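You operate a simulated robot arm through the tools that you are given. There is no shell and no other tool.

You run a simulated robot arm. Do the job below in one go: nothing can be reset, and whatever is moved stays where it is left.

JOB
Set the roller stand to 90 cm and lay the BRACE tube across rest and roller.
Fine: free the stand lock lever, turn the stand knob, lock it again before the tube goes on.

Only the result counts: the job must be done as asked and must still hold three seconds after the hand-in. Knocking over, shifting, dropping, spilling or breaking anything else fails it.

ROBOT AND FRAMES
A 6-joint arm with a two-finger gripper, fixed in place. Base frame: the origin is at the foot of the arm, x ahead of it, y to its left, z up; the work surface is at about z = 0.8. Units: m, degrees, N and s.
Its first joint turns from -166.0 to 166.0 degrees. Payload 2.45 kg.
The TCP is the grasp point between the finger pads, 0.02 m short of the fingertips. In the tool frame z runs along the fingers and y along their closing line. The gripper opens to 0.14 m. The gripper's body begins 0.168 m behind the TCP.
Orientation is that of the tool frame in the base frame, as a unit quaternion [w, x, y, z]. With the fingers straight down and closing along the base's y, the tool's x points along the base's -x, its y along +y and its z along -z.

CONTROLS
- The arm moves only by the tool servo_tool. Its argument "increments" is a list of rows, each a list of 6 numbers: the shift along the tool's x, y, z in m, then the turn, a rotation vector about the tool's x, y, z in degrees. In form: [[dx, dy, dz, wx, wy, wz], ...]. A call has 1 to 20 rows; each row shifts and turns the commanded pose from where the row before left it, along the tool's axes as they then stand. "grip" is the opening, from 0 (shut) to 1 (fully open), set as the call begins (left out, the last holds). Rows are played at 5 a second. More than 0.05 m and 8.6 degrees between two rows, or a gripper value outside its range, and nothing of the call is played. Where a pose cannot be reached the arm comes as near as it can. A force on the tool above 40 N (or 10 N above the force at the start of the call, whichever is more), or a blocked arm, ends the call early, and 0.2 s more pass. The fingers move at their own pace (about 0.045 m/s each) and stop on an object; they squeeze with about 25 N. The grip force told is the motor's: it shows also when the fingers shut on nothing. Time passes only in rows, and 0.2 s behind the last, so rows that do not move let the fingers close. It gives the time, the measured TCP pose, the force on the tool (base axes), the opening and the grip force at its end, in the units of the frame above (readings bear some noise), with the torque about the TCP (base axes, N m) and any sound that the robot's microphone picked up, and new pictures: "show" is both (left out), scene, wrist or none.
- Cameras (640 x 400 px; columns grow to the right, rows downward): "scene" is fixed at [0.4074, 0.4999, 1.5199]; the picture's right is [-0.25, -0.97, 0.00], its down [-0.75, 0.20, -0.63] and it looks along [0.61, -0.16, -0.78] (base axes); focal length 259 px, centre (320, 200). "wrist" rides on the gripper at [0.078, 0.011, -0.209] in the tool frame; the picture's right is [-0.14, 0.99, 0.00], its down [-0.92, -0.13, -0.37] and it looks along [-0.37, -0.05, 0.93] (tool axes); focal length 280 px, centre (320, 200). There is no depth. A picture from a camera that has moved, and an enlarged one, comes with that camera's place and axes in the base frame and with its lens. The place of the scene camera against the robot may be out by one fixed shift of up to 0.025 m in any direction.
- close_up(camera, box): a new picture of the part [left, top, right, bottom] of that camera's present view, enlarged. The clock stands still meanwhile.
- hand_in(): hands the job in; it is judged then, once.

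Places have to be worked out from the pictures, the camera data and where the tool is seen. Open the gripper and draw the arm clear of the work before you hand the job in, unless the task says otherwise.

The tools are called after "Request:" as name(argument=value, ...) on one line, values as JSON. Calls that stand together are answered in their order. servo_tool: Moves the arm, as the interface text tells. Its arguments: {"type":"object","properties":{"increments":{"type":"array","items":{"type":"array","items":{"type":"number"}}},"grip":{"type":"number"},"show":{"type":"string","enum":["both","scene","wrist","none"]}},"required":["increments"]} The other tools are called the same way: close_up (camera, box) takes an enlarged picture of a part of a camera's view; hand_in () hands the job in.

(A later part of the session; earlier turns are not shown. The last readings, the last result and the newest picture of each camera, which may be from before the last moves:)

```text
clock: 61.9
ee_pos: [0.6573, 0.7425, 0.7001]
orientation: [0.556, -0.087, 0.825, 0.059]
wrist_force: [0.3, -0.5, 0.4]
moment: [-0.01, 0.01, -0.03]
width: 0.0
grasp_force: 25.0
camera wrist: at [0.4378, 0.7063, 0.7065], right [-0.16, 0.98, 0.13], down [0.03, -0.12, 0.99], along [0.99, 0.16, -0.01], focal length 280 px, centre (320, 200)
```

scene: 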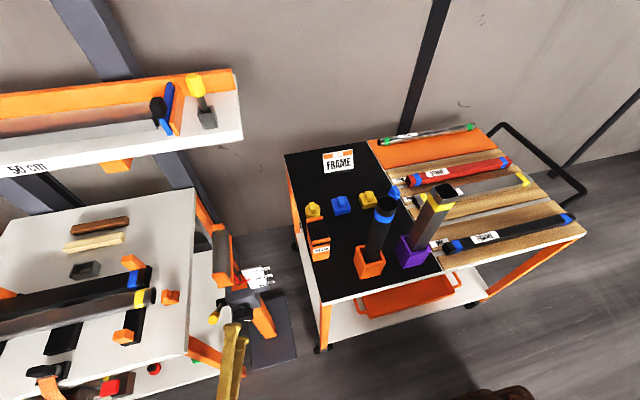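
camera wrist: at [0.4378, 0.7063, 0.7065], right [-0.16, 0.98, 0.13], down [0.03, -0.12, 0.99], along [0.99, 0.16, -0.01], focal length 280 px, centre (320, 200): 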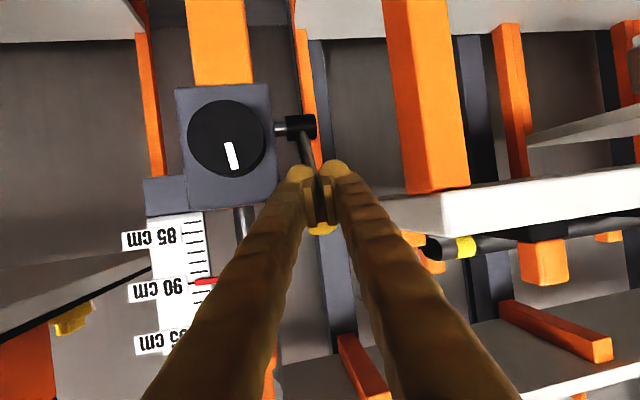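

Request:
close_up(camera="wrist", box=[250, 90, 390, 260])

Request:
close_up(camera="scene", box=[180, 240, 300, 360])

```text
2.35 times, centred on (320, 175) of wrist
camera zoom: at [0.4378, 0.7063, 0.7065], right [-0.16, 0.98, 0.13], down [0.03, -0.12, 0.99], along [0.99, 0.16, -0.01], focal length 660 px, centre (320, 259)
```

zoom: 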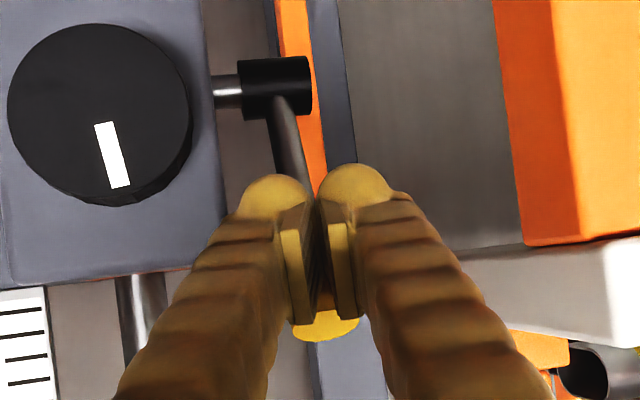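

```text
3.33 times, centred on (240, 300) of scene
camera zoom: at [0.4074, 0.4999, 1.5199], right [-0.25, -0.97, 0.0], down [-0.75, 0.2, -0.63], along [0.61, -0.16, -0.78], focal length 863 px, centre (587, -133)
```

zoom: 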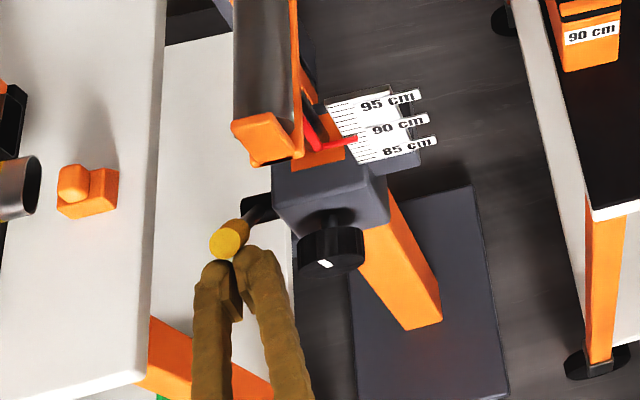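

The fingers are just about touching the underside of the tip. Pushing on.

Request:
servo_tool(increments=[[-0.0043, -0.0015, 0.0058, 0, 0, 0], [-0.0043, -0.0015, 0.0058, 0, 0, 0], [-0.0043, -0.0015, 0.0058, 0, 0, 0], [-0.0043, -0.0015, 0.0058, 0, 0, 0], [0, 0, 0, 0, 0, 0]], show="wrist")

Request:
close_up(camera="scene", box=[180, 240, 300, 360])

```text
clock: 63.1
ee_pos: [0.6872, 0.7406, 0.7084]
orientation: [0.556, -0.087, 0.825, 0.058]
wrist_force: [-0.3, -0.3, -0.2]
moment: [0.02, 0.02, -0.02]
width: 0.0
grasp_force: 25.0
camera wrist: at [0.4667, 0.7051, 0.7142], right [-0.16, 0.98, 0.13], down [0.03, -0.12, 0.99], along [0.99, 0.16, -0.01], focal length 280 px, centre (320, 200)
```

wrist: 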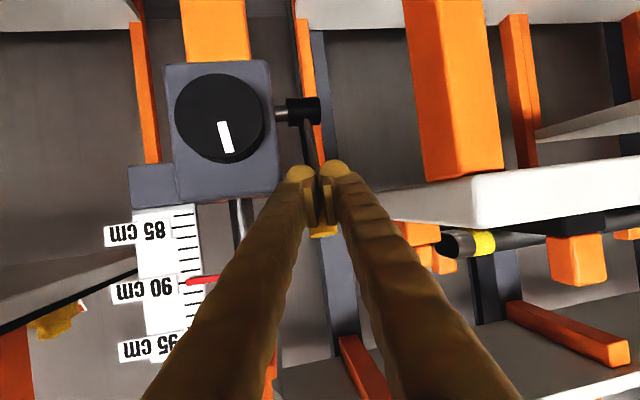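

```text
3.33 times, centred on (240, 300) of scene
camera zoom: at [0.4074, 0.4999, 1.5199], right [-0.25, -0.97, 0.0], down [-0.75, 0.2, -0.63], along [0.61, -0.16, -0.78], focal length 863 px, centre (587, -133)
```

zoom: 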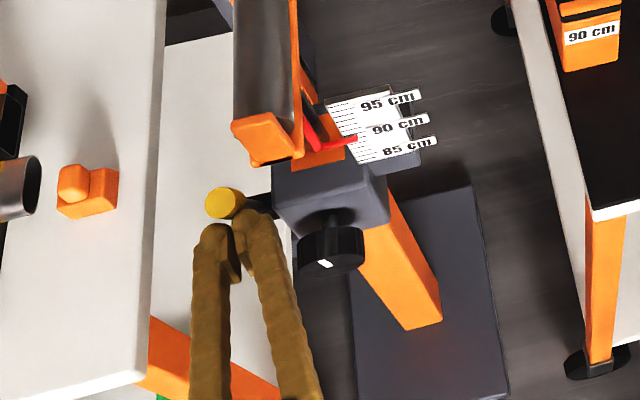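

The lever is rising with the push. Continuing over the top.

Request:
servo_tool(increments=[[-0.0044, -0.0016, 0.0076, 0, 0, 0], [-0.0044, -0.0016, 0.0076, 0, 0, 0], [-0.0044, -0.0016, 0.0076, 0, 0, 0], [-0.0044, -0.0016, 0.0076, 0, 0, 0], [-0.0044, -0.0016, 0.0076, 0, 0, 0], [-0.0044, -0.0016, 0.0076, 0, 0, 0], [0, 0, 0, 0, 0, 0]], show="wrist")

Request:
close_up(camera="scene", box=[180, 240, 300, 360])

```text
clock: 64.7
ee_pos: [0.7413, 0.7429, 0.7169]
orientation: [0.556, -0.086, 0.825, 0.058]
wrist_force: [0.2, 0.2, 0.4]
moment: [0.0, 0.0, 0.01]
width: 0.0
grasp_force: 24.9
camera wrist: at [0.5192, 0.7067, 0.7224], right [-0.16, 0.98, 0.13], down [0.03, -0.12, 0.99], along [0.99, 0.16, -0.01], focal length 280 px, centre (320, 200)
```

wrist: 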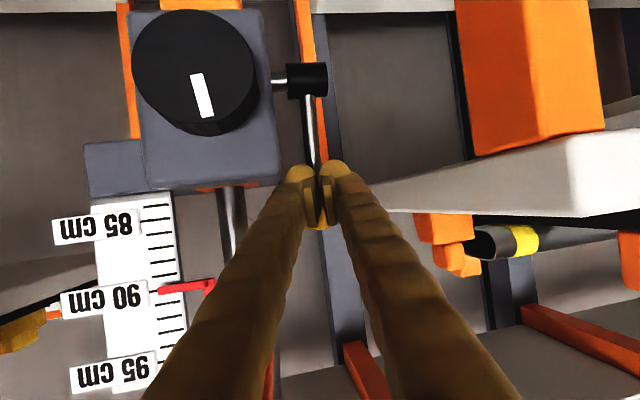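

```text
3.33 times, centred on (240, 300) of scene
camera zoom: at [0.4074, 0.4999, 1.5199], right [-0.25, -0.97, 0.0], down [-0.75, 0.2, -0.63], along [0.61, -0.16, -0.78], focal length 863 px, centre (587, -133)
```

zoom: 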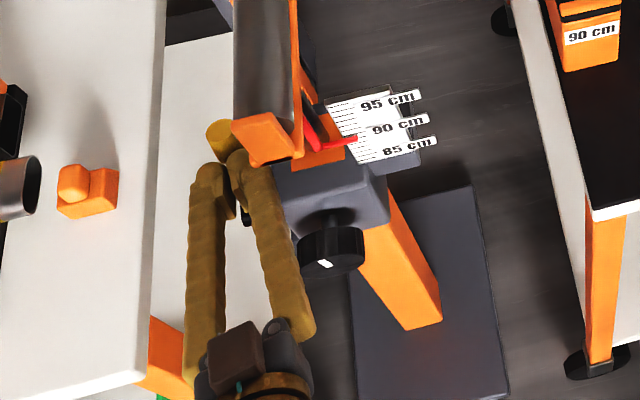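

Request:
servo_tool(increments=[[-0.0015, -0.0016, 0.0073, 0, 0, 0], [-0.0015, -0.0016, 0.0073, 0, 0, 0], [-0.0015, -0.0016, 0.0073, 0, 0, 0], [-0.0015, -0.0016, 0.0073, 0, 0, 0], [-0.0015, -0.0016, 0.0073, 0, 0, 0], [0, 0, 0, 0, 0, 0]], show="wrist")

Request:
close_up(camera="wrist", box=[250, 30, 390, 240])

```text
clock: 66.1
ee_pos: [0.7776, 0.7433, 0.7106]
orientation: [0.556, -0.087, 0.825, 0.059]
wrist_force: [1.1, 3.0, 1.4]
moment: [0.0, 0.0, 0.02]
width: 0.0001
grasp_force: 24.7
camera wrist: at [0.5568, 0.707, 0.7163], right [-0.16, 0.98, 0.13], down [0.03, -0.12, 0.99], along [0.99, 0.16, -0.01], focal length 280 px, centre (320, 200)
```

wrist: 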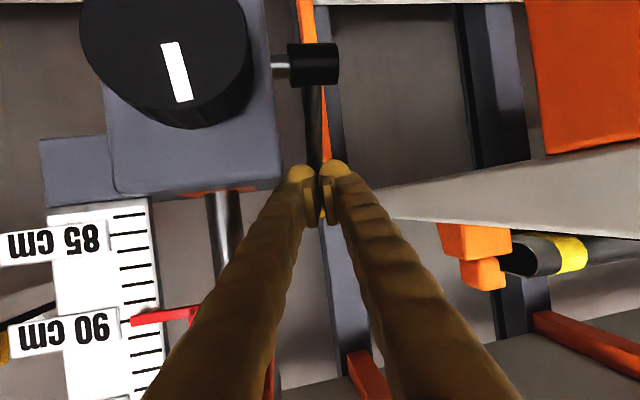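

```text
1.90 times, centred on (320, 135) of wrist
camera zoom: at [0.5568, 0.707, 0.7163], right [-0.16, 0.98, 0.13], down [0.03, -0.12, 0.99], along [0.99, 0.16, -0.01], focal length 534 px, centre (320, 324)
```

zoom: 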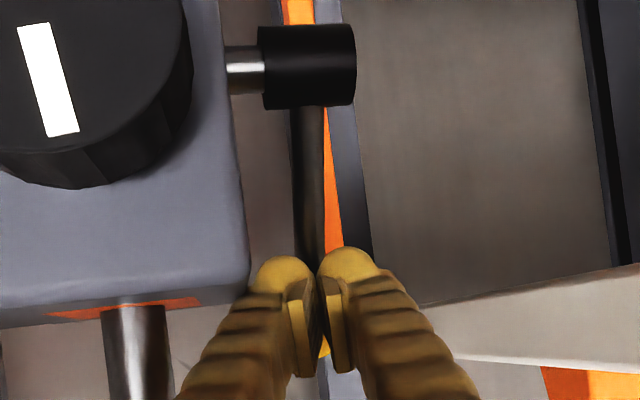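

Almost back at the original lean. I'll push further in 5 mm steps until it meets the locked stop.

Request:
servo_tool(increments=[[-0.0004, -0.001, 0.0051, 0, 0, 0], [-0.0004, -0.001, 0.0051, 0, 0, 0], [-0.0004, -0.001, 0.0051, 0, 0, 0], [0, 0, 0, 0, 0, 0]], show="wrist")

```text
clock: 66.7
ee_pos: [0.7836, 0.7445, 0.7093]
orientation: [0.556, -0.087, 0.824, 0.059]
wrist_force: [-17.2, -8.6, 12.0]
moment: [-0.24, 0.04, -0.31]
width: 0.0001
grasp_force: 24.7
stopped in row 2: the force on the tool passed its limit at 56 N (the readings are from after the stop); the commanded pose is now the measured one
camera wrist: at [0.5629, 0.7078, 0.7144], right [-0.16, 0.98, 0.13], down [0.03, -0.12, 0.99], along [0.99, 0.16, -0.01], focal length 280 px, centre (320, 200)
```

wrist: 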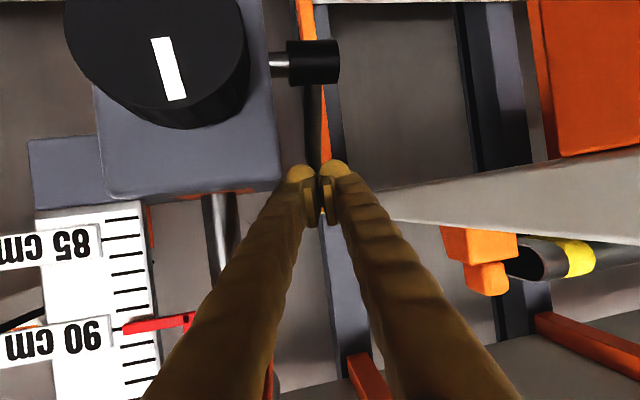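

The push met a firm stop at the original lever position (56 N), so it is locked. I'll back off and check the lever and the scale.

Request:
servo_tool(increments=[[0, 0, -0.03, 0, 0, 0], [0, 0, -0.045, 0, 0, 0], [-0.005, 0, -0.045, 0, 0, 0], [-0.005, -0.0, -0.03, 0, 0, 0], [0, 0, 0, 0, 0, 0]], show="wrist")

Request:
close_up(camera="wrist", box=[180, 20, 340, 220])

Request:
close_up(camera="scene", box=[200, 215, 290, 335])

```text
clock: 67.9
ee_pos: [0.6496, 0.7164, 0.7754]
orientation: [0.556, -0.088, 0.825, 0.059]
wrist_force: [-0.1, 0.8, -0.5]
moment: [0.01, 0.01, 0.02]
width: 0.0
grasp_force: 24.9
camera wrist: at [0.4288, 0.6798, 0.7805], right [-0.16, 0.98, 0.13], down [0.03, -0.12, 0.99], along [0.99, 0.16, -0.01], focal length 280 px, centre (320, 200)
```

wrist: 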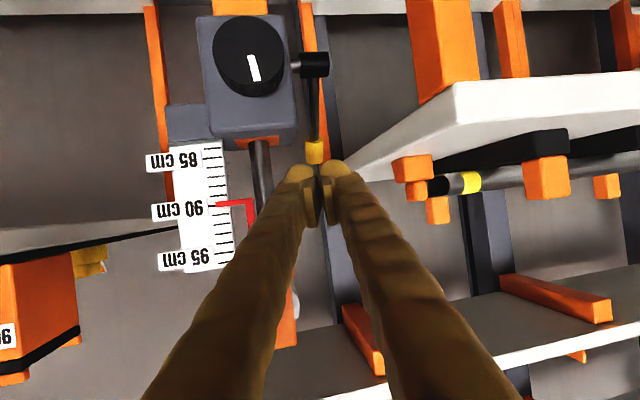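

```text
2.00 times, centred on (260, 120) of wrist
camera zoom: at [0.4288, 0.6798, 0.7805], right [-0.16, 0.98, 0.13], down [0.03, -0.12, 0.99], along [0.99, 0.16, -0.01], focal length 561 px, centre (440, 360)
```

zoom: 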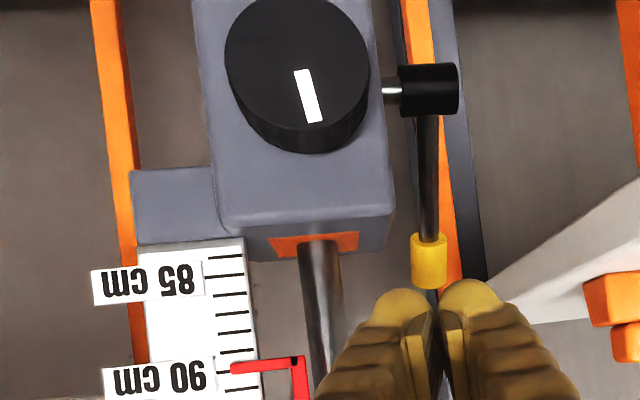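

```text
3.33 times, centred on (245, 275) of scene
camera zoom: at [0.4074, 0.4999, 1.5199], right [-0.25, -0.97, 0.0], down [-0.75, 0.2, -0.63], along [0.61, -0.16, -0.78], focal length 863 px, centre (570, -50)
```

zoom: 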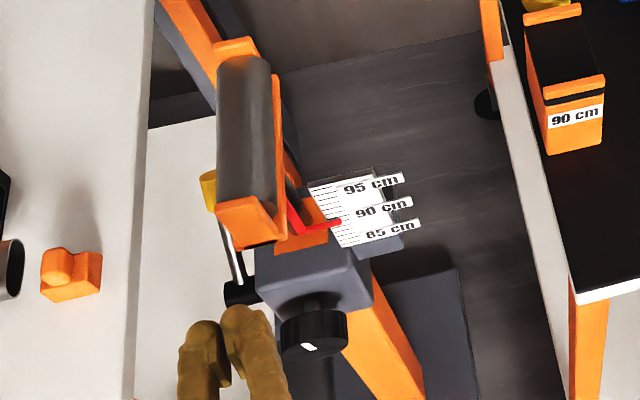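

Request:
close_up(camera="wrist", box=[170, 170, 270, 240])

```text
5.71 times, centred on (220, 205) of wrist
camera zoom: at [0.4288, 0.6798, 0.7805], right [-0.16, 0.98, 0.13], down [0.03, -0.12, 0.99], along [0.99, 0.16, -0.01], focal length 1602 px, centre (891, 171)
```

zoom: 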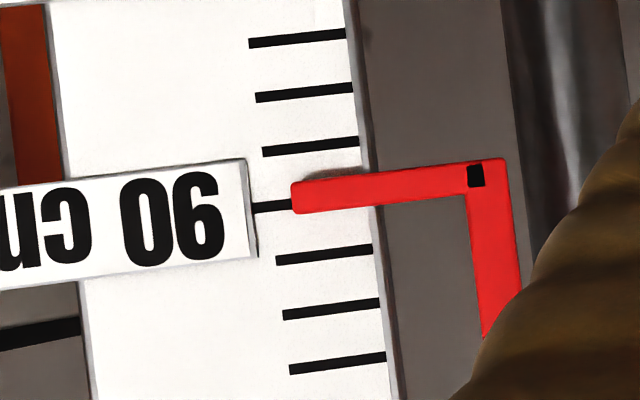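

The stand reads 90 with the lever firmly back. Now for the tube: I'll retreat up and away from the stand, keeping the fingers closed until clear.

Request:
servo_tool(increments=[[-0.035, -0.0046, -0.0278, 0, 0, 0], [-0.035, -0.0046, -0.0278, 0, 0, 0], [-0.035, -0.0046, -0.0278, 0, 0, 0], [-0.035, -0.0046, -0.0278, 0, 0, 0], [-0.035, -0.0046, -0.0278, 0, 0, 0], [-0.035, -0.0046, -0.0278, 0, 0, 0], [-0.035, -0.0046, -0.0278, 0, 0, 0], [-0.0122, -0.0408, -0.0143, 0, 0, 0], [-0.0122, -0.0408, -0.0143, 0, 0, 0], [-0.0122, -0.0408, -0.0143, 0, 0, 0], [-0.0122, -0.0408, -0.0143, 0, 0, 0], [-0.0122, -0.0408, -0.0143, 0, 0, 0], [-0.0122, -0.0408, -0.0143, 0, 0, 0], [0, 0, 0, 0, 0, 0]], show="scene")

```text
clock: 70.9
ee_pos: [0.5714, 0.4158, 1.1735]
orientation: [0.556, -0.088, 0.824, 0.06]
wrist_force: [0.9, -0.9, -0.3]
moment: [0.0, 0.01, 0.03]
width: 0.0
grasp_force: 25.1
```

scene: 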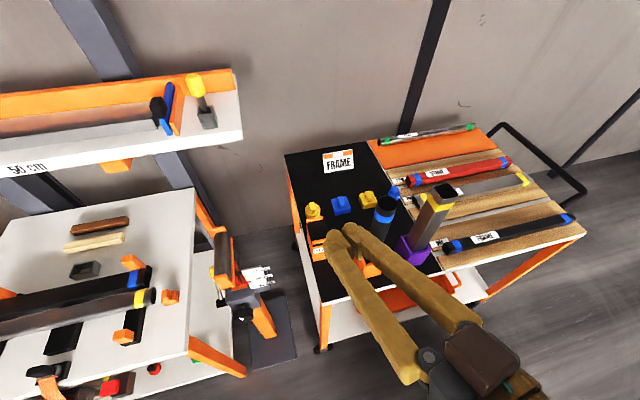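

Clear of everything. Now I'll rotate the tool to point straight down with the fingers closing along x.

Request:
servo_tool(increments=[[0, 0, 0, -3.82, 4.725, -5.66], [0, 0, 0, -3.82, 4.725, -5.66], [0, 0, 0, -3.82, 4.725, -5.66], [0, 0, 0, -3.82, 4.725, -5.66], [0, 0, 0, -3.82, 4.725, -5.66], [0, 0, 0, -3.82, 4.725, -5.66], [0, 0, 0, -3.82, 4.725, -5.66], [0, 0, 0, -3.82, 4.725, -5.66], [0, 0, 0, -3.82, 4.725, -5.66], [0, 0, 0, -3.82, 4.725, -5.66], [0, 0, 0, -3.82, 4.725, -5.66], [0, 0, 0, -3.82, 4.725, -5.66], [0, 0, 0, 0, 0, 0]], grip=0.6, show="both")

```text
clock: 73.7
ee_pos: [0.5721, 0.4154, 1.1744]
orientation: [0.0, 0.708, -0.707, 0.0]
wrist_force: [0.7, -0.4, 0.3]
moment: [0.03, 0.01, 0.05]
width: 0.0838
grasp_force: 0.1
camera wrist: at [0.5611, 0.3369, 1.3825], right [-0.99, 0.14, 0.0], down [0.13, 0.92, 0.37], along [0.05, 0.37, -0.93], focal length 280 px, centre (320, 200)
```

scene: 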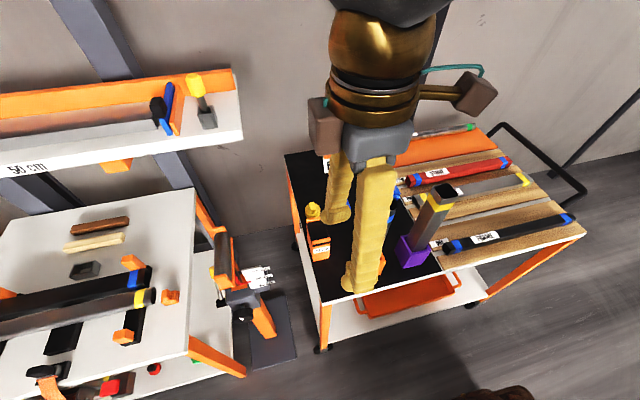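
wrist: 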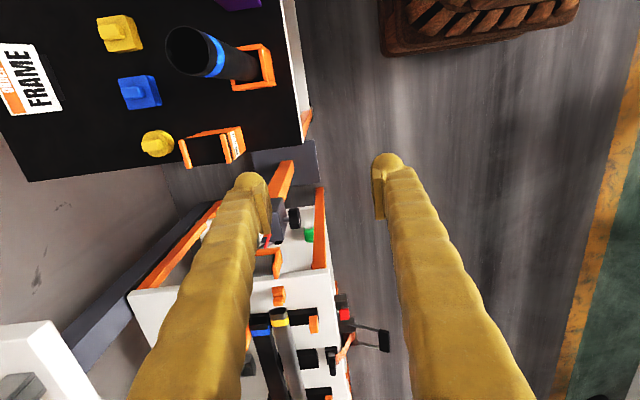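

Orientation is right. I'll raise slightly and travel over to the BRACE tube to look at it from above.

Request:
servo_tool(increments=[[0, 0, -0.03, 0, 0, 0], [0.0447, -0.0169, 0, 0, 0, 0], [0.0447, -0.0169, 0, 0, 0, 0], [0.0447, -0.0169, 0, 0, 0, 0], [0.0447, -0.0169, 0, 0, 0, 0], [0.0447, -0.0169, 0, 0, 0, 0], [0.0447, -0.0169, 0, 0, 0, 0], [0.0447, -0.0169, 0, 0, 0, 0], [0.0447, -0.0169, 0, 0, 0, 0], [0.0447, -0.0169, 0, 0, 0, 0], [0.0447, -0.0169, 0, 0, 0, 0], [0.0447, -0.0169, 0, 0, 0, 0], [0.0447, -0.0169, 0, 0, 0, 0], [0.0447, -0.0169, 0, 0, 0, 0], [0.0447, -0.0169, 0, 0, 0, 0], [0.0447, -0.0169, 0, 0, 0, 0], [0.0447, -0.0169, 0, 0, 0, 0], [0, 0, 0, 0, 0, 0]], show="both")

```text
clock: 77.5
ee_pos: [0.8414, -0.2992, 1.2059]
orientation: [-0.001, 0.707, -0.707, -0.001]
wrist_force: [-0.6, -0.5, -0.8]
moment: [0.02, -0.02, -0.02]
width: 0.084
grasp_force: 0.1
camera wrist: at [0.8302, -0.379, 1.414], right [-0.99, 0.14, 0.0], down [0.13, 0.92, 0.37], along [0.05, 0.37, -0.93], focal length 280 px, centre (320, 200)
```

scene: 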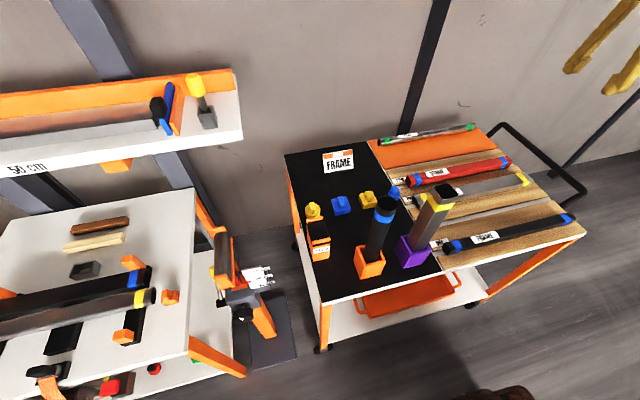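
wrist: 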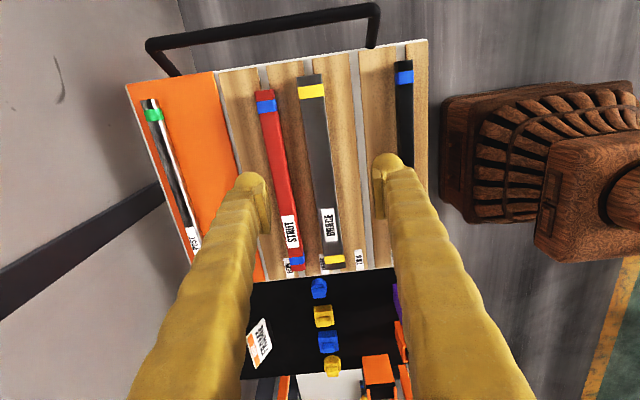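

Request:
close_up(camera="wrist", box=[240, 60, 400, 290])

Request:
close_up(camera="wrist", box=[270, 180, 390, 290])

```text
1.74 times, centred on (320, 175) of wrist
camera zoom: at [0.8302, -0.379, 1.414], right [-0.99, 0.14, 0.0], down [0.13, 0.92, 0.37], along [0.05, 0.37, -0.93], focal length 488 px, centre (320, 244)
```

zoom: 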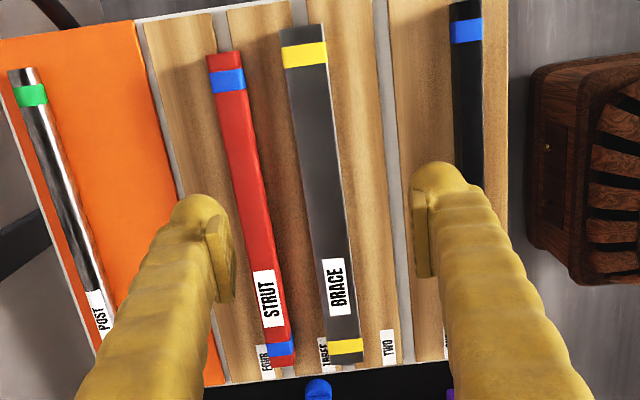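

```text
3.64 times, centred on (330, 235) of wrist
camera zoom: at [0.8302, -0.379, 1.414], right [-0.99, 0.14, 0.0], down [0.13, 0.92, 0.37], along [0.05, 0.37, -0.93], focal length 1020 px, centre (284, 73)
```

zoom: 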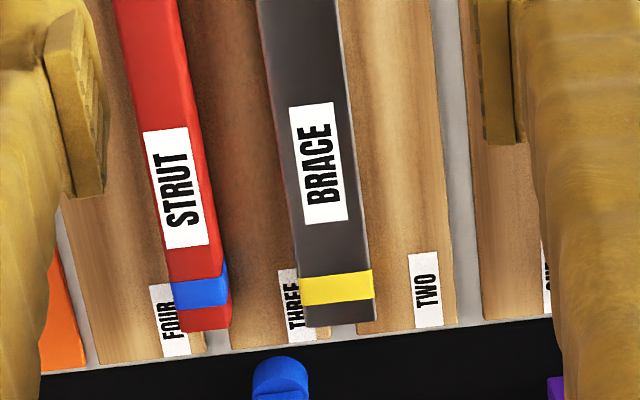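

The BRACE tube (label read clearly, slot THREE) runs along y at x≈0.846 from about y=-0.40 to 0.03, about 47 mm wide, centre y≈-0.185. I'll descend above its centre and check.

Request:
servo_tool(increments=[[-0.0228, -0.001, 0.04, 0, 0, 0], [-0.0228, -0.001, 0.04, 0, 0, 0], [-0.0228, -0.001, 0.04, 0, 0, 0], [-0.0228, -0.001, 0.04, 0, 0, 0], [-0.0228, -0.001, 0.04, 0, 0, 0], [0, 0, 0.03, 0, 0, 0], [0, 0, 0, 0, 0, 0]], show="both")

```text
clock: 79.1
ee_pos: [0.8475, -0.1852, 0.9726]
orientation: [0.002, -0.707, 0.707, 0.0]
wrist_force: [-0.2, 0.2, -0.4]
moment: [0.01, 0.0, 0.0]
width: 0.0841
grasp_force: 0.0
camera wrist: at [0.8363, -0.2638, 1.1819], right [-0.99, 0.14, 0.0], down [0.13, 0.92, 0.37], along [0.05, 0.37, -0.93], focal length 280 px, centre (320, 200)
```

scene: 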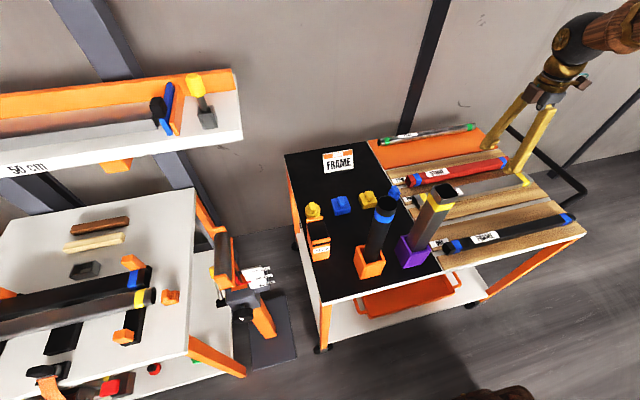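
wrist: 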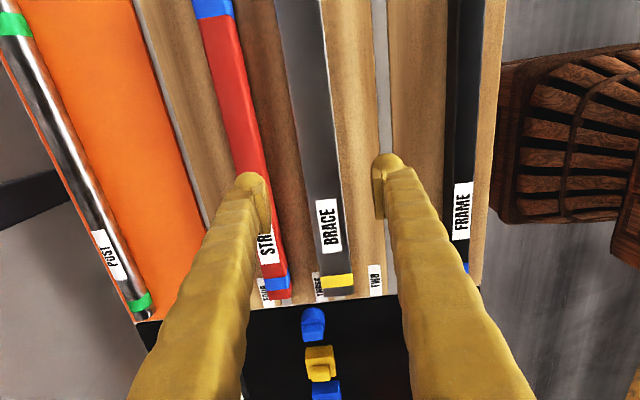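

Request:
close_up(camera="wrist", box=[220, 0, 420, 300])

Request:
close_up(camera="wrist", box=[260, 100, 380, 210])

```text
1.33 times, centred on (320, 150) of wrist
camera zoom: at [0.8363, -0.2638, 1.1819], right [-0.99, 0.14, 0.0], down [0.13, 0.92, 0.37], along [0.05, 0.37, -0.93], focal length 374 px, centre (320, 267)
```

zoom: 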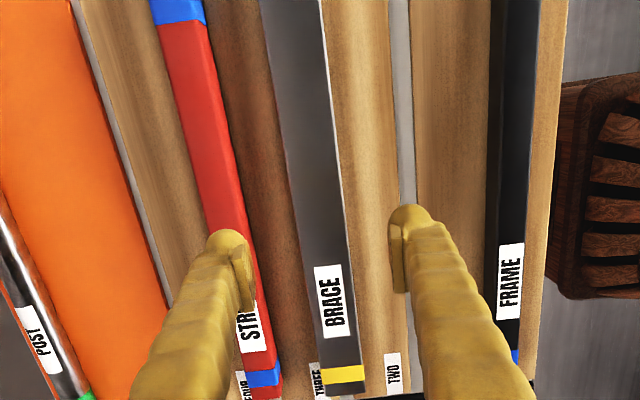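

```text
3.64 times, centred on (320, 155) of wrist
camera zoom: at [0.8363, -0.2638, 1.1819], right [-0.99, 0.14, 0.0], down [0.13, 0.92, 0.37], along [0.05, 0.37, -0.93], focal length 1020 px, centre (320, 364)
```

zoom: 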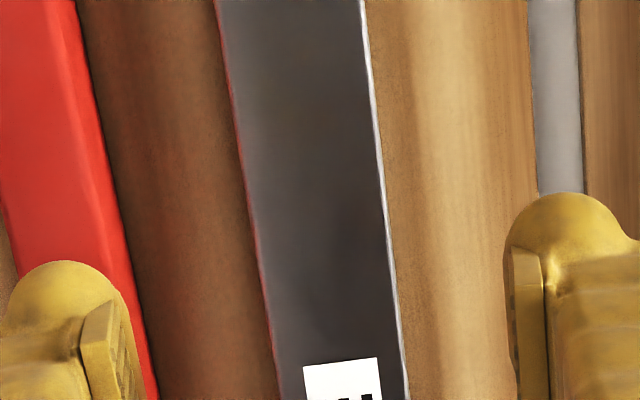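

The tube is centred under the TCP (x=0.8475, parallel to y, about 45 mm wide). I'll narrow the fingers to 70 mm and descend to grasp height.

Request:
servo_tool(increments=[[0, 0, 0.04, 0, 0, 0], [0, 0, 0.04, 0, 0, 0], [0, 0, 0.03, 0, 0, 0], [0, 0, 0.015, 0, 0, 0], [0, 0, 0.012, 0, 0, 0], [0, 0, 0, 0, 0, 0]], grip=0.5, show="wrist")

Request:
close_up(camera="wrist", box=[220, 100, 420, 300])

```text
clock: 80.5
ee_pos: [0.8481, -0.1848, 0.8365]
orientation: [-0.002, 0.707, -0.707, 0.0]
wrist_force: [0.3, 0.4, -0.4]
moment: [0.01, 0.04, -0.01]
width: 0.07
grasp_force: 0.1
camera wrist: at [0.837, -0.2639, 1.0452], right [-0.99, 0.14, 0.0], down [0.13, 0.92, 0.37], along [0.05, 0.37, -0.93], focal length 280 px, centre (320, 200)
```

wrist: 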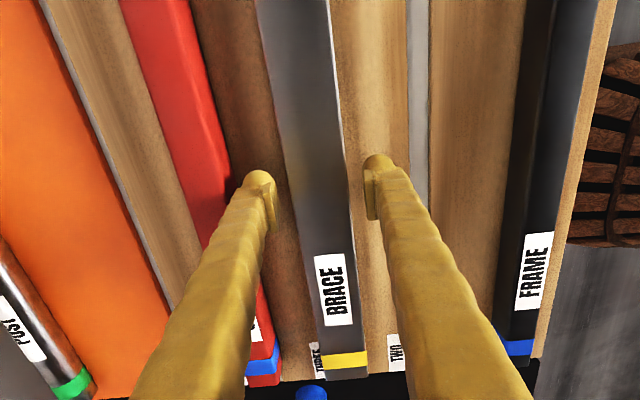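

```text
2.00 times, centred on (320, 200) of wrist
camera zoom: at [0.837, -0.2639, 1.0452], right [-0.99, 0.14, 0.0], down [0.13, 0.92, 0.37], along [0.05, 0.37, -0.93], focal length 561 px, centre (320, 200)
```

zoom: 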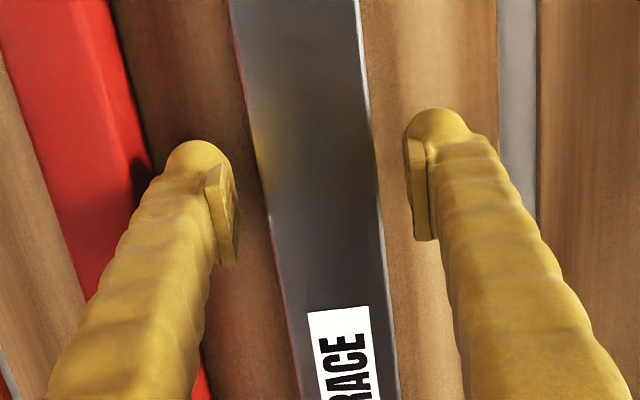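

The tube's top looks to be about z=0.84, so I'll go 10 mm lower for a deeper grip, then close.

Request:
servo_tool(increments=[[0, 0, 0.005, 0, 0, 0], [0, 0, 0.005, 0, 0, 0], [0, 0, 0, 0, 0, 0]], show="none")

Request:
servo_tool(increments=[[0, 0, 0, 0, 0, 0], [0, 0, 0, 0, 0, 0], [0, 0, 0, 0, 0, 0], [0, 0, 0, 0, 0, 0]], grip=0, show="wrist")

```text
clock: 81.3
ee_pos: [0.8474, -0.1855, 0.8266]
orientation: [-0.002, 0.707, -0.707, 0.0]
wrist_force: [-0.2, 0.0, -0.4]
moment: [-0.01, -0.01, 0.01]
width: 0.0697
grasp_force: 0.1
```

```text
clock: 82.3
ee_pos: [0.8475, -0.1859, 0.8277]
orientation: [-0.002, 0.707, -0.707, 0.0]
wrist_force: [0.6, -0.3, 1.9]
moment: [0.02, 0.01, -0.07]
width: 0.049
grasp_force: 25.4
camera wrist: at [0.8366, -0.2644, 1.0352], right [-0.99, 0.14, 0.0], down [0.13, 0.92, 0.37], along [0.05, 0.37, -0.93], focal length 280 px, centre (320, 200)
```

wrist: 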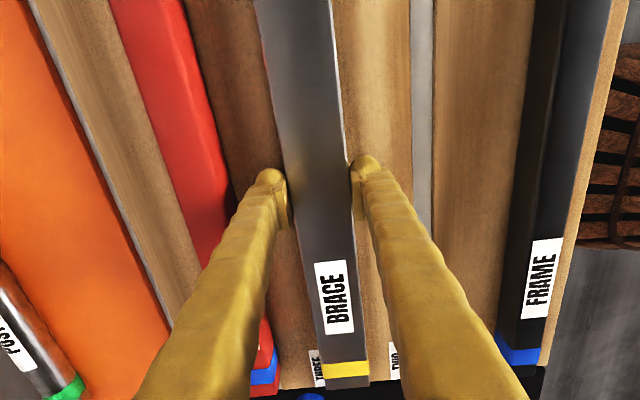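

Gripped at 49 mm width, which suggests the tube top is nearer z≈0.823 and my grip is shallow. I'll reopen and go lower in small force-checked steps for a deeper hold.

Request:
servo_tool(increments=[[0, 0, 0, 0, 0, 0], [0, 0, 0, 0, 0, 0], [0, 0, 0.004, 0, 0, 0], [0, 0, 0.004, 0, 0, 0], [0, 0, 0.003, 0, 0, 0], [0, 0, 0, 0, 0, 0]], grip=0.5, show="wrist")

```text
clock: 83.7
ee_pos: [0.8478, -0.1864, 0.8193]
orientation: [0.001, -0.707, 0.707, -0.001]
wrist_force: [-1.8, 3.2, 8.0]
moment: [0.08, 0.39, -0.15]
width: 0.072
grasp_force: 1.6
stopped in row 6: the force on the tool passed its limit at 42 N (the readings are from after the stop); the commanded pose is now the measured one
camera wrist: at [0.837, -0.2635, 1.0271], right [-0.99, 0.14, -0.01], down [0.13, 0.92, 0.37], along [0.06, 0.37, -0.93], focal length 280 px, centre (320, 200)
```

wrist: 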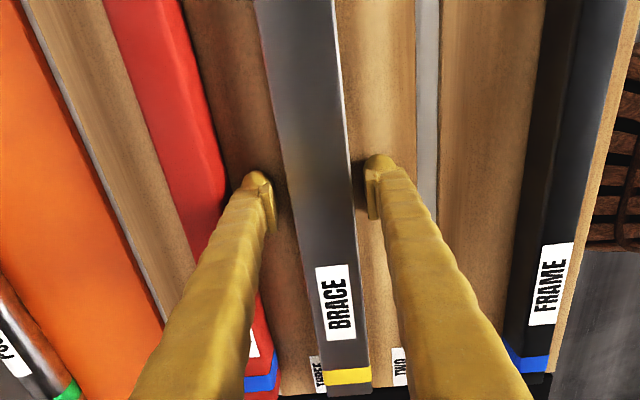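

Fingertips touched the board at z≈0.799. I'll lift 3 mm and close for a deep grip.

Request:
servo_tool(increments=[[0, 0, -0.003, 0, 0, 0], [0, 0, 0, 0, 0, 0]], show="none")

Request:
servo_tool(increments=[[0, 0, 0, 0, 0, 0], [0, 0, 0, 0, 0, 0], [0, 0, 0, 0, 0, 0], [0, 0, 0, 0, 0, 0]], grip=0, show="none")

```text
clock: 84.2
ee_pos: [0.8489, -0.1848, 0.8198]
orientation: [0.003, -0.707, 0.707, -0.001]
wrist_force: [-0.8, 0.6, 0.9]
moment: [0.0, 0.01, -0.02]
width: 0.0698
grasp_force: 0.0
```

```text
clock: 85.2
ee_pos: [0.849, -0.1863, 0.8209]
orientation: [0.002, -0.707, 0.707, -0.001]
wrist_force: [-0.7, -0.5, -0.1]
moment: [0.02, 0.04, -0.02]
width: 0.0491
grasp_force: 25.0
```

Firm grip at 49 mm. Lifting a few centimetres to check weight and balance.

Request:
servo_tool(increments=[[0, 0, -0.015, 0, 0, 0], [0, 0, -0.015, 0, 0, 0], [0, 0, -0.02, 0, 0, 0], [0, 0, 0, 0, 0, 0], [0, 0, 0, 0, 0, 0]], show="wrist")

```text
clock: 86.5
ee_pos: [0.8507, -0.185, 0.8716]
orientation: [0.002, -0.707, 0.707, -0.002]
wrist_force: [0.6, 0.6, -2.3]
moment: [-0.04, -0.01, 0.02]
width: 0.0493
grasp_force: 25.0
camera wrist: at [0.8378, -0.263, 1.0796], right [-0.99, 0.14, 0.0], down [0.13, 0.92, 0.37], along [0.05, 0.37, -0.93], focal length 280 px, centre (320, 200)
```

wrist: 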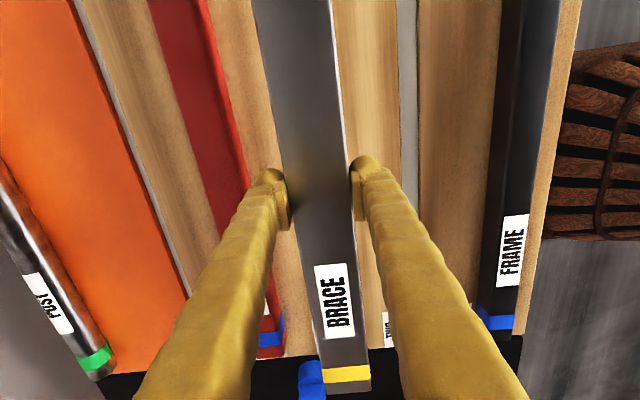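

Weight about 2.3 N and well balanced. I'll raise to z≈1.03 and carry the tube across toward the rest and roller.

Request:
servo_tool(increments=[[0, 0, -0.04, 0, 0, 0], [0, 0, -0.04, 0, 0, 0], [0, 0, -0.04, 0, 0, 0], [0, 0, -0.04, 0, 0, 0], [-0.03, 0.003, 0, 0, 0, 0], [-0.045, 0.0047, 0, 0, 0, 0], [-0.045, 0.0047, 0, 0, 0, 0], [-0.045, 0.0047, 0, 0, 0, 0], [-0.045, 0.0047, 0, 0, 0, 0], [-0.045, 0.0047, 0, 0, 0, 0], [-0.045, 0.0047, 0, 0, 0, 0], [-0.045, 0.0047, 0, 0, 0, 0], [0, 0, 0, 0, 0, 0]], show="both")

```text
clock: 89.2
ee_pos: [0.8128, 0.1588, 1.0307]
orientation: [-0.002, 0.707, -0.707, 0.002]
wrist_force: [-0.8, 0.6, -2.7]
moment: [-0.02, 0.02, 0.01]
width: 0.0487
grasp_force: 24.3
camera wrist: at [0.8011, 0.0805, 1.2398], right [-0.99, 0.14, 0.0], down [0.13, 0.92, 0.37], along [0.05, 0.37, -0.93], focal length 280 px, centre (320, 200)
```

scene: 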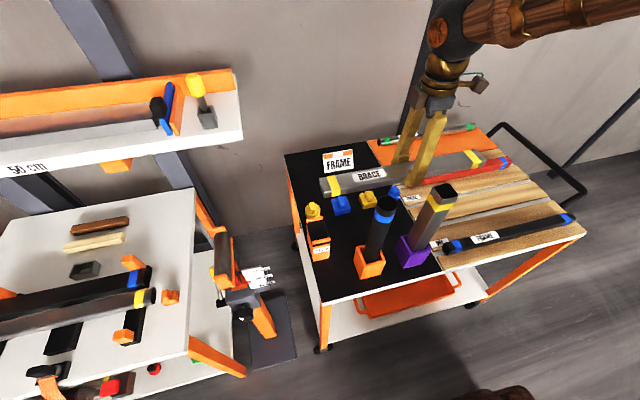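
wrist: 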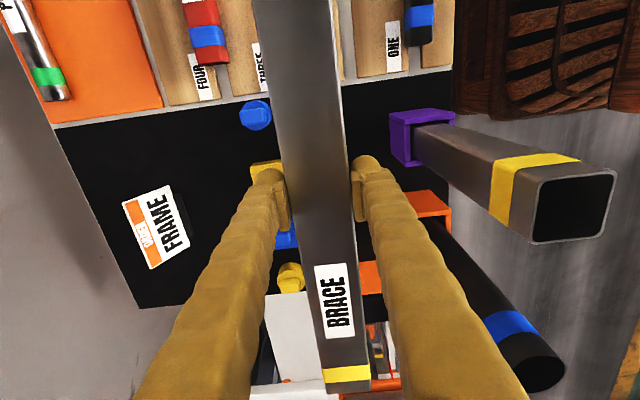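

Carry is steady. Continuing to a point above the rest and roller.

Request:
servo_tool(increments=[[-0.0421, 0.0044, 0, 0, 0, 0], [-0.0421, 0.0044, 0, 0, 0, 0], [-0.0421, 0.0044, 0, 0, 0, 0], [-0.0421, 0.0044, 0, 0, 0, 0], [-0.0421, 0.0044, 0, 0, 0, 0], [-0.0421, 0.0044, 0, 0, 0, 0], [-0.0421, 0.0044, 0, 0, 0, 0], [-0.0421, 0.0044, 0, 0, 0, 0], [-0.0421, 0.0044, 0, 0, 0, 0], [0, 0, 0, 0, 0, 0]], show="both")

```text
clock: 91.5
ee_pos: [0.772, 0.537, 1.0303]
orientation: [-0.002, 0.707, -0.707, 0.002]
wrist_force: [-0.2, 0.0, -2.8]
moment: [-0.03, -0.02, -0.01]
width: 0.0489
grasp_force: 24.8
camera wrist: at [0.7604, 0.4581, 1.2383], right [-0.99, 0.14, 0.0], down [0.13, 0.92, 0.37], along [0.05, 0.37, -0.93], focal length 280 px, centre (320, 200)
```

scene: 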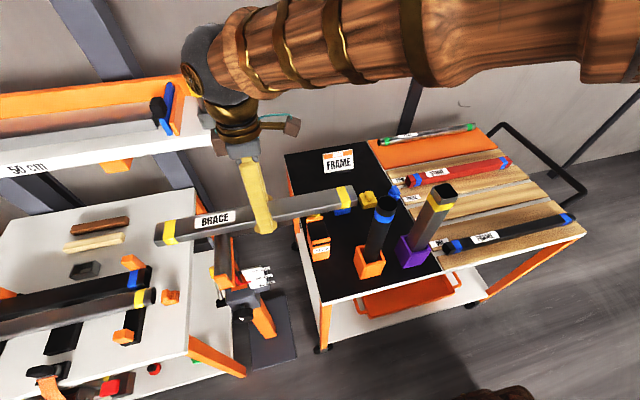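
wrist: 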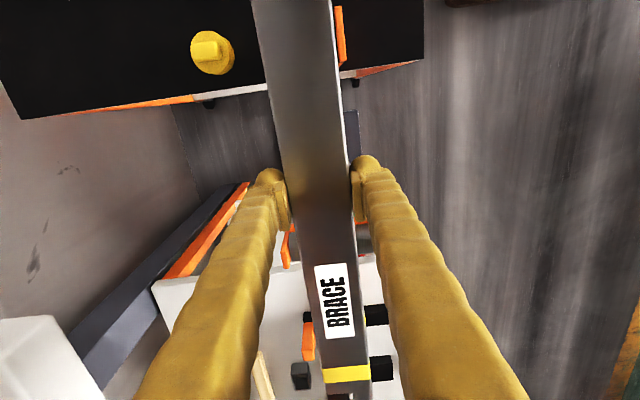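

Positioned above both supports. I'll lower to just above the lips (TCP z≈0.96) and check alignment with the rest.

Request:
servo_tool(increments=[[0, 0, 0.03, 0, 0, 0], [0, 0, 0.03, 0, 0, 0], [0, 0, 0.012, 0, 0, 0], [0, 0, 0, 0, 0, 0]], show="both")

Request:
close_up(camera="wrist", box=[180, 0, 420, 150])

Request:
close_up(camera="scene", box=[140, 170, 380, 310])

```text
clock: 92.5
ee_pos: [0.7747, 0.5382, 0.9584]
orientation: [0.002, -0.707, 0.707, -0.001]
wrist_force: [0.2, -0.6, -2.5]
moment: [0.02, -0.03, 0.03]
width: 0.049
grasp_force: 25.8
camera wrist: at [0.7627, 0.4599, 1.1669], right [-0.99, 0.14, 0.0], down [0.13, 0.92, 0.37], along [0.06, 0.37, -0.93], focal length 280 px, centre (320, 200)
```

scene: 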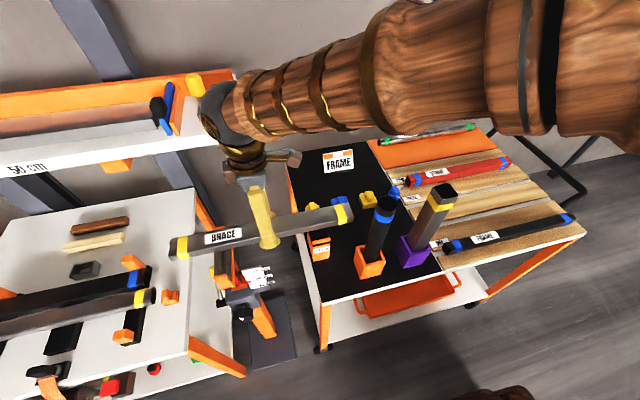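
wrist: 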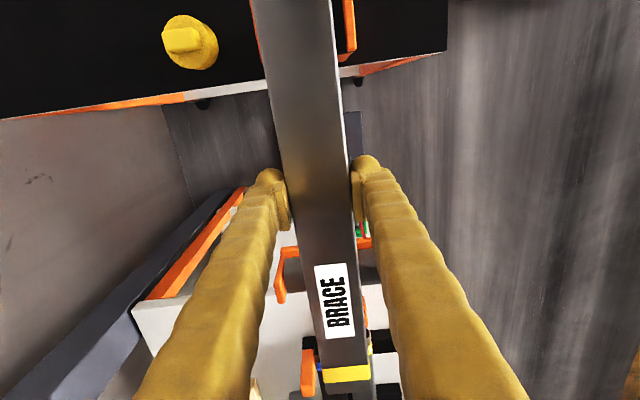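

```text
2.67 times, centred on (300, 75) of wrist
camera zoom: at [0.7627, 0.4599, 1.1669], right [-0.99, 0.14, 0.0], down [0.13, 0.92, 0.37], along [0.06, 0.37, -0.93], focal length 748 px, centre (373, 533)
```

zoom: 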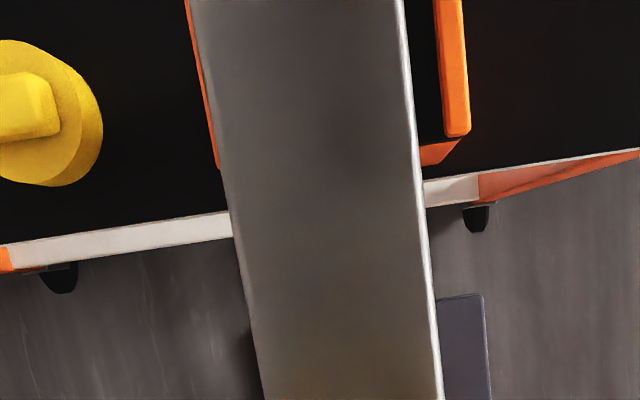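

```text
2.67 times, centred on (260, 240) of scene
camera zoom: at [0.4074, 0.4999, 1.5199], right [-0.25, -0.97, 0.0], down [-0.75, 0.2, -0.63], along [0.61, -0.16, -0.78], focal length 690 px, centre (480, 93)
```

zoom: 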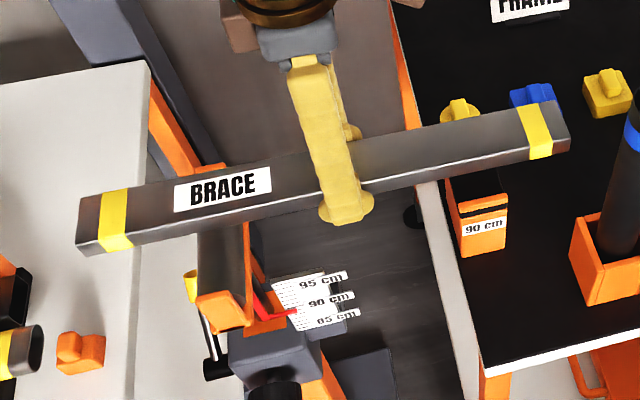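

Lips measured: inner faces at x≈0.7385 and ≈0.8005, centre ≈0.7695; the tube is about 4–5 mm too far +x. I'll shift -x by 4.5 mm and lower to just above the pad.

Request:
servo_tool(increments=[[0, 0.0045, 0, 0, 0, 0], [0, 0, 0.01, 0, 0, 0], [0, 0, 0.01, 0, 0, 0], [0, 0, 0, 0, 0, 0]], show="both")

Request:
close_up(camera="wrist", box=[180, 0, 420, 150])

Request:
close_up(camera="scene", box=[160, 180, 360, 300])

```text
clock: 93.5
ee_pos: [0.7711, 0.539, 0.9386]
orientation: [0.003, -0.707, 0.707, -0.002]
wrist_force: [0.1, 0.6, -2.3]
moment: [0.02, 0.0, 0.01]
width: 0.049
grasp_force: 25.2
camera wrist: at [0.7575, 0.4607, 1.148], right [-0.99, 0.14, 0.0], down [0.13, 0.92, 0.37], along [0.06, 0.37, -0.93], focal length 280 px, centre (320, 200)
```

scene: 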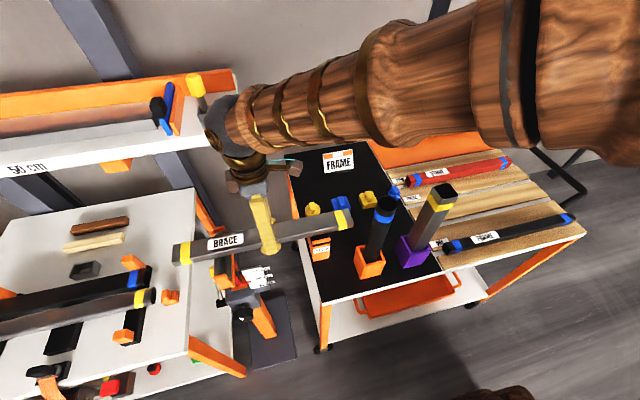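
wrist: 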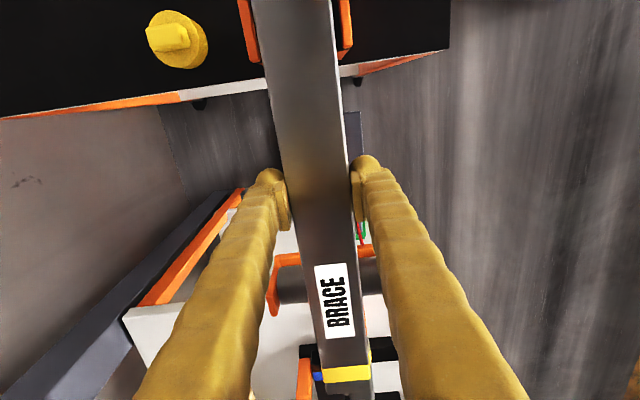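

```text
2.67 times, centred on (300, 75) of wrist
camera zoom: at [0.7575, 0.4607, 1.148], right [-0.99, 0.14, 0.0], down [0.13, 0.92, 0.37], along [0.06, 0.37, -0.93], focal length 748 px, centre (373, 533)
```

zoom: 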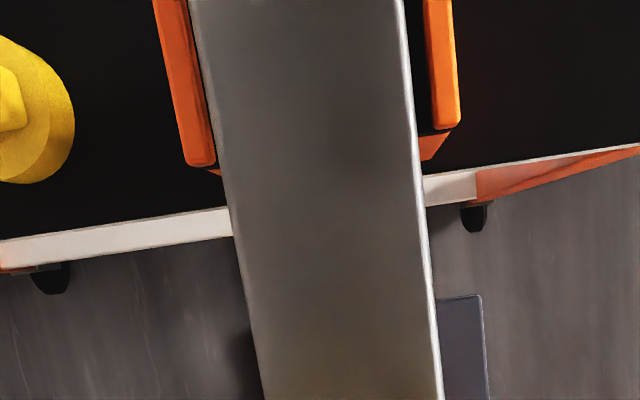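

```text
3.20 times, centred on (260, 240) of scene
camera zoom: at [0.4074, 0.4999, 1.5199], right [-0.25, -0.97, 0.0], down [-0.75, 0.2, -0.63], along [0.61, -0.16, -0.78], focal length 828 px, centre (512, 72)
```

zoom: 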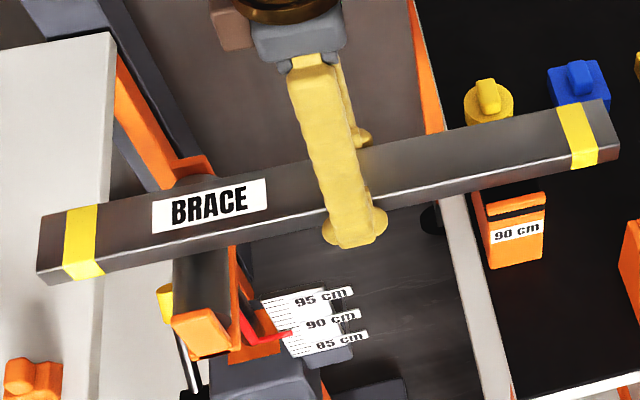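

Tube centre ≈0.769, now midway between the lips (0.738–0.801). Lowering gently until contact.

Request:
servo_tool(increments=[[0, 0, 0.004, 0, 0, 0], [0, 0, 0.004, 0, 0, 0], [0, 0, 0.004, 0, 0, 0], [0, 0, 0, 0, 0, 0]], show="wrist")

Request:
close_up(camera="scene", box=[160, 180, 360, 300])

```text
clock: 94.5
ee_pos: [0.7695, 0.5389, 0.9271]
orientation: [-0.001, 0.707, -0.707, 0.001]
wrist_force: [0.4, -0.4, -2.9]
moment: [0.01, 0.0, 0.02]
width: 0.0492
grasp_force: 25.0
camera wrist: at [0.7569, 0.4605, 1.1356], right [-0.99, 0.14, 0.0], down [0.13, 0.92, 0.37], along [0.05, 0.37, -0.93], focal length 280 px, centre (320, 200)
```

wrist: 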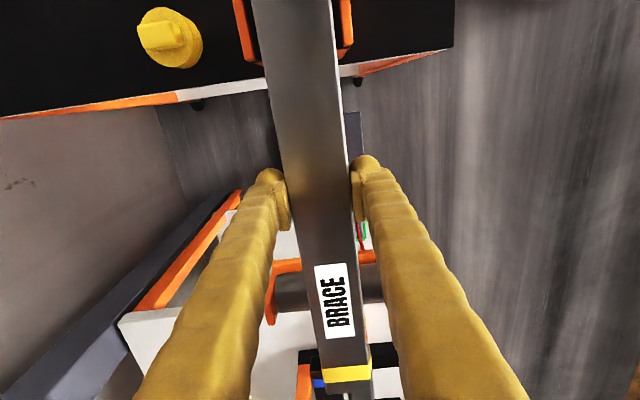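

```text
3.20 times, centred on (260, 240) of scene
camera zoom: at [0.4074, 0.4999, 1.5199], right [-0.25, -0.97, 0.0], down [-0.75, 0.2, -0.63], along [0.61, -0.16, -0.78], focal length 828 px, centre (512, 72)
```

zoom: 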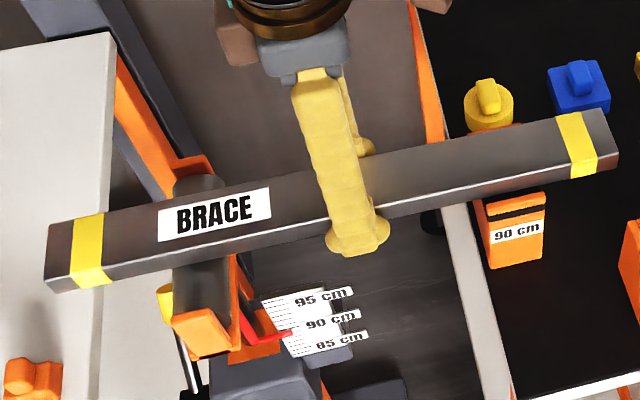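

Request:
servo_tool(increments=[[0, 0, 0.0015, 0, 0, 0], [0, 0, 0.0015, 0, 0, 0], [0, 0, 0, 0, 0, 0]], show="none")

Request:
servo_tool(increments=[[0, 0, 0.001, 0, 0, 0], [0, 0, 0, 0, 0, 0]], show="none")

```text
clock: 95.2
ee_pos: [0.768, 0.5393, 0.9246]
orientation: [-0.001, 0.707, -0.707, 0.003]
wrist_force: [0.5, 0.2, -2.7]
moment: [-0.01, -0.01, 0.0]
width: 0.049
grasp_force: 25.4
```

```text
clock: 95.8
ee_pos: [0.7694, 0.539, 0.9228]
orientation: [0.003, -0.707, 0.707, -0.001]
wrist_force: [-0.9, 1.0, -2.1]
moment: [-0.01, 0.01, -0.02]
width: 0.049
grasp_force: 24.9
```

No contact yet at TCP z≈0.923. Continuing in 1 mm steps.

Request:
servo_tool(increments=[[0, 0, 0.001, 0, 0, 0], [0, 0, 0, 0, 0, 0]], show="none")

Request:
servo_tool(increments=[[0, 0, 0.001, 0, 0, 0], [0, 0, 0, 0, 0, 0]], show="none")

Request:
servo_tool(increments=[[0, 0, 0.001, 0, 0, 0], [0, 0, 0, 0, 0, 0]], show="none")

```text
clock: 96.5
ee_pos: [0.7699, 0.5387, 0.9222]
orientation: [-0.002, 0.708, -0.707, 0.001]
wrist_force: [0.8, -0.2, -3.7]
moment: [0.01, 0.02, 0.0]
width: 0.0488
grasp_force: 25.1
```

```text
clock: 97.0
ee_pos: [0.7689, 0.5397, 0.9206]
orientation: [-0.002, 0.707, -0.707, 0.001]
wrist_force: [0.9, -0.4, -2.8]
moment: [0.01, 0.02, -0.02]
width: 0.0489
grasp_force: 25.2
```

```text
clock: 97.7
ee_pos: [0.7685, 0.5387, 0.9209]
orientation: [-0.003, 0.707, -0.707, 0.001]
wrist_force: [-1.0, -1.7, 6.3]
moment: [-0.46, 0.08, -0.02]
width: 0.0488
grasp_force: 25.7
```

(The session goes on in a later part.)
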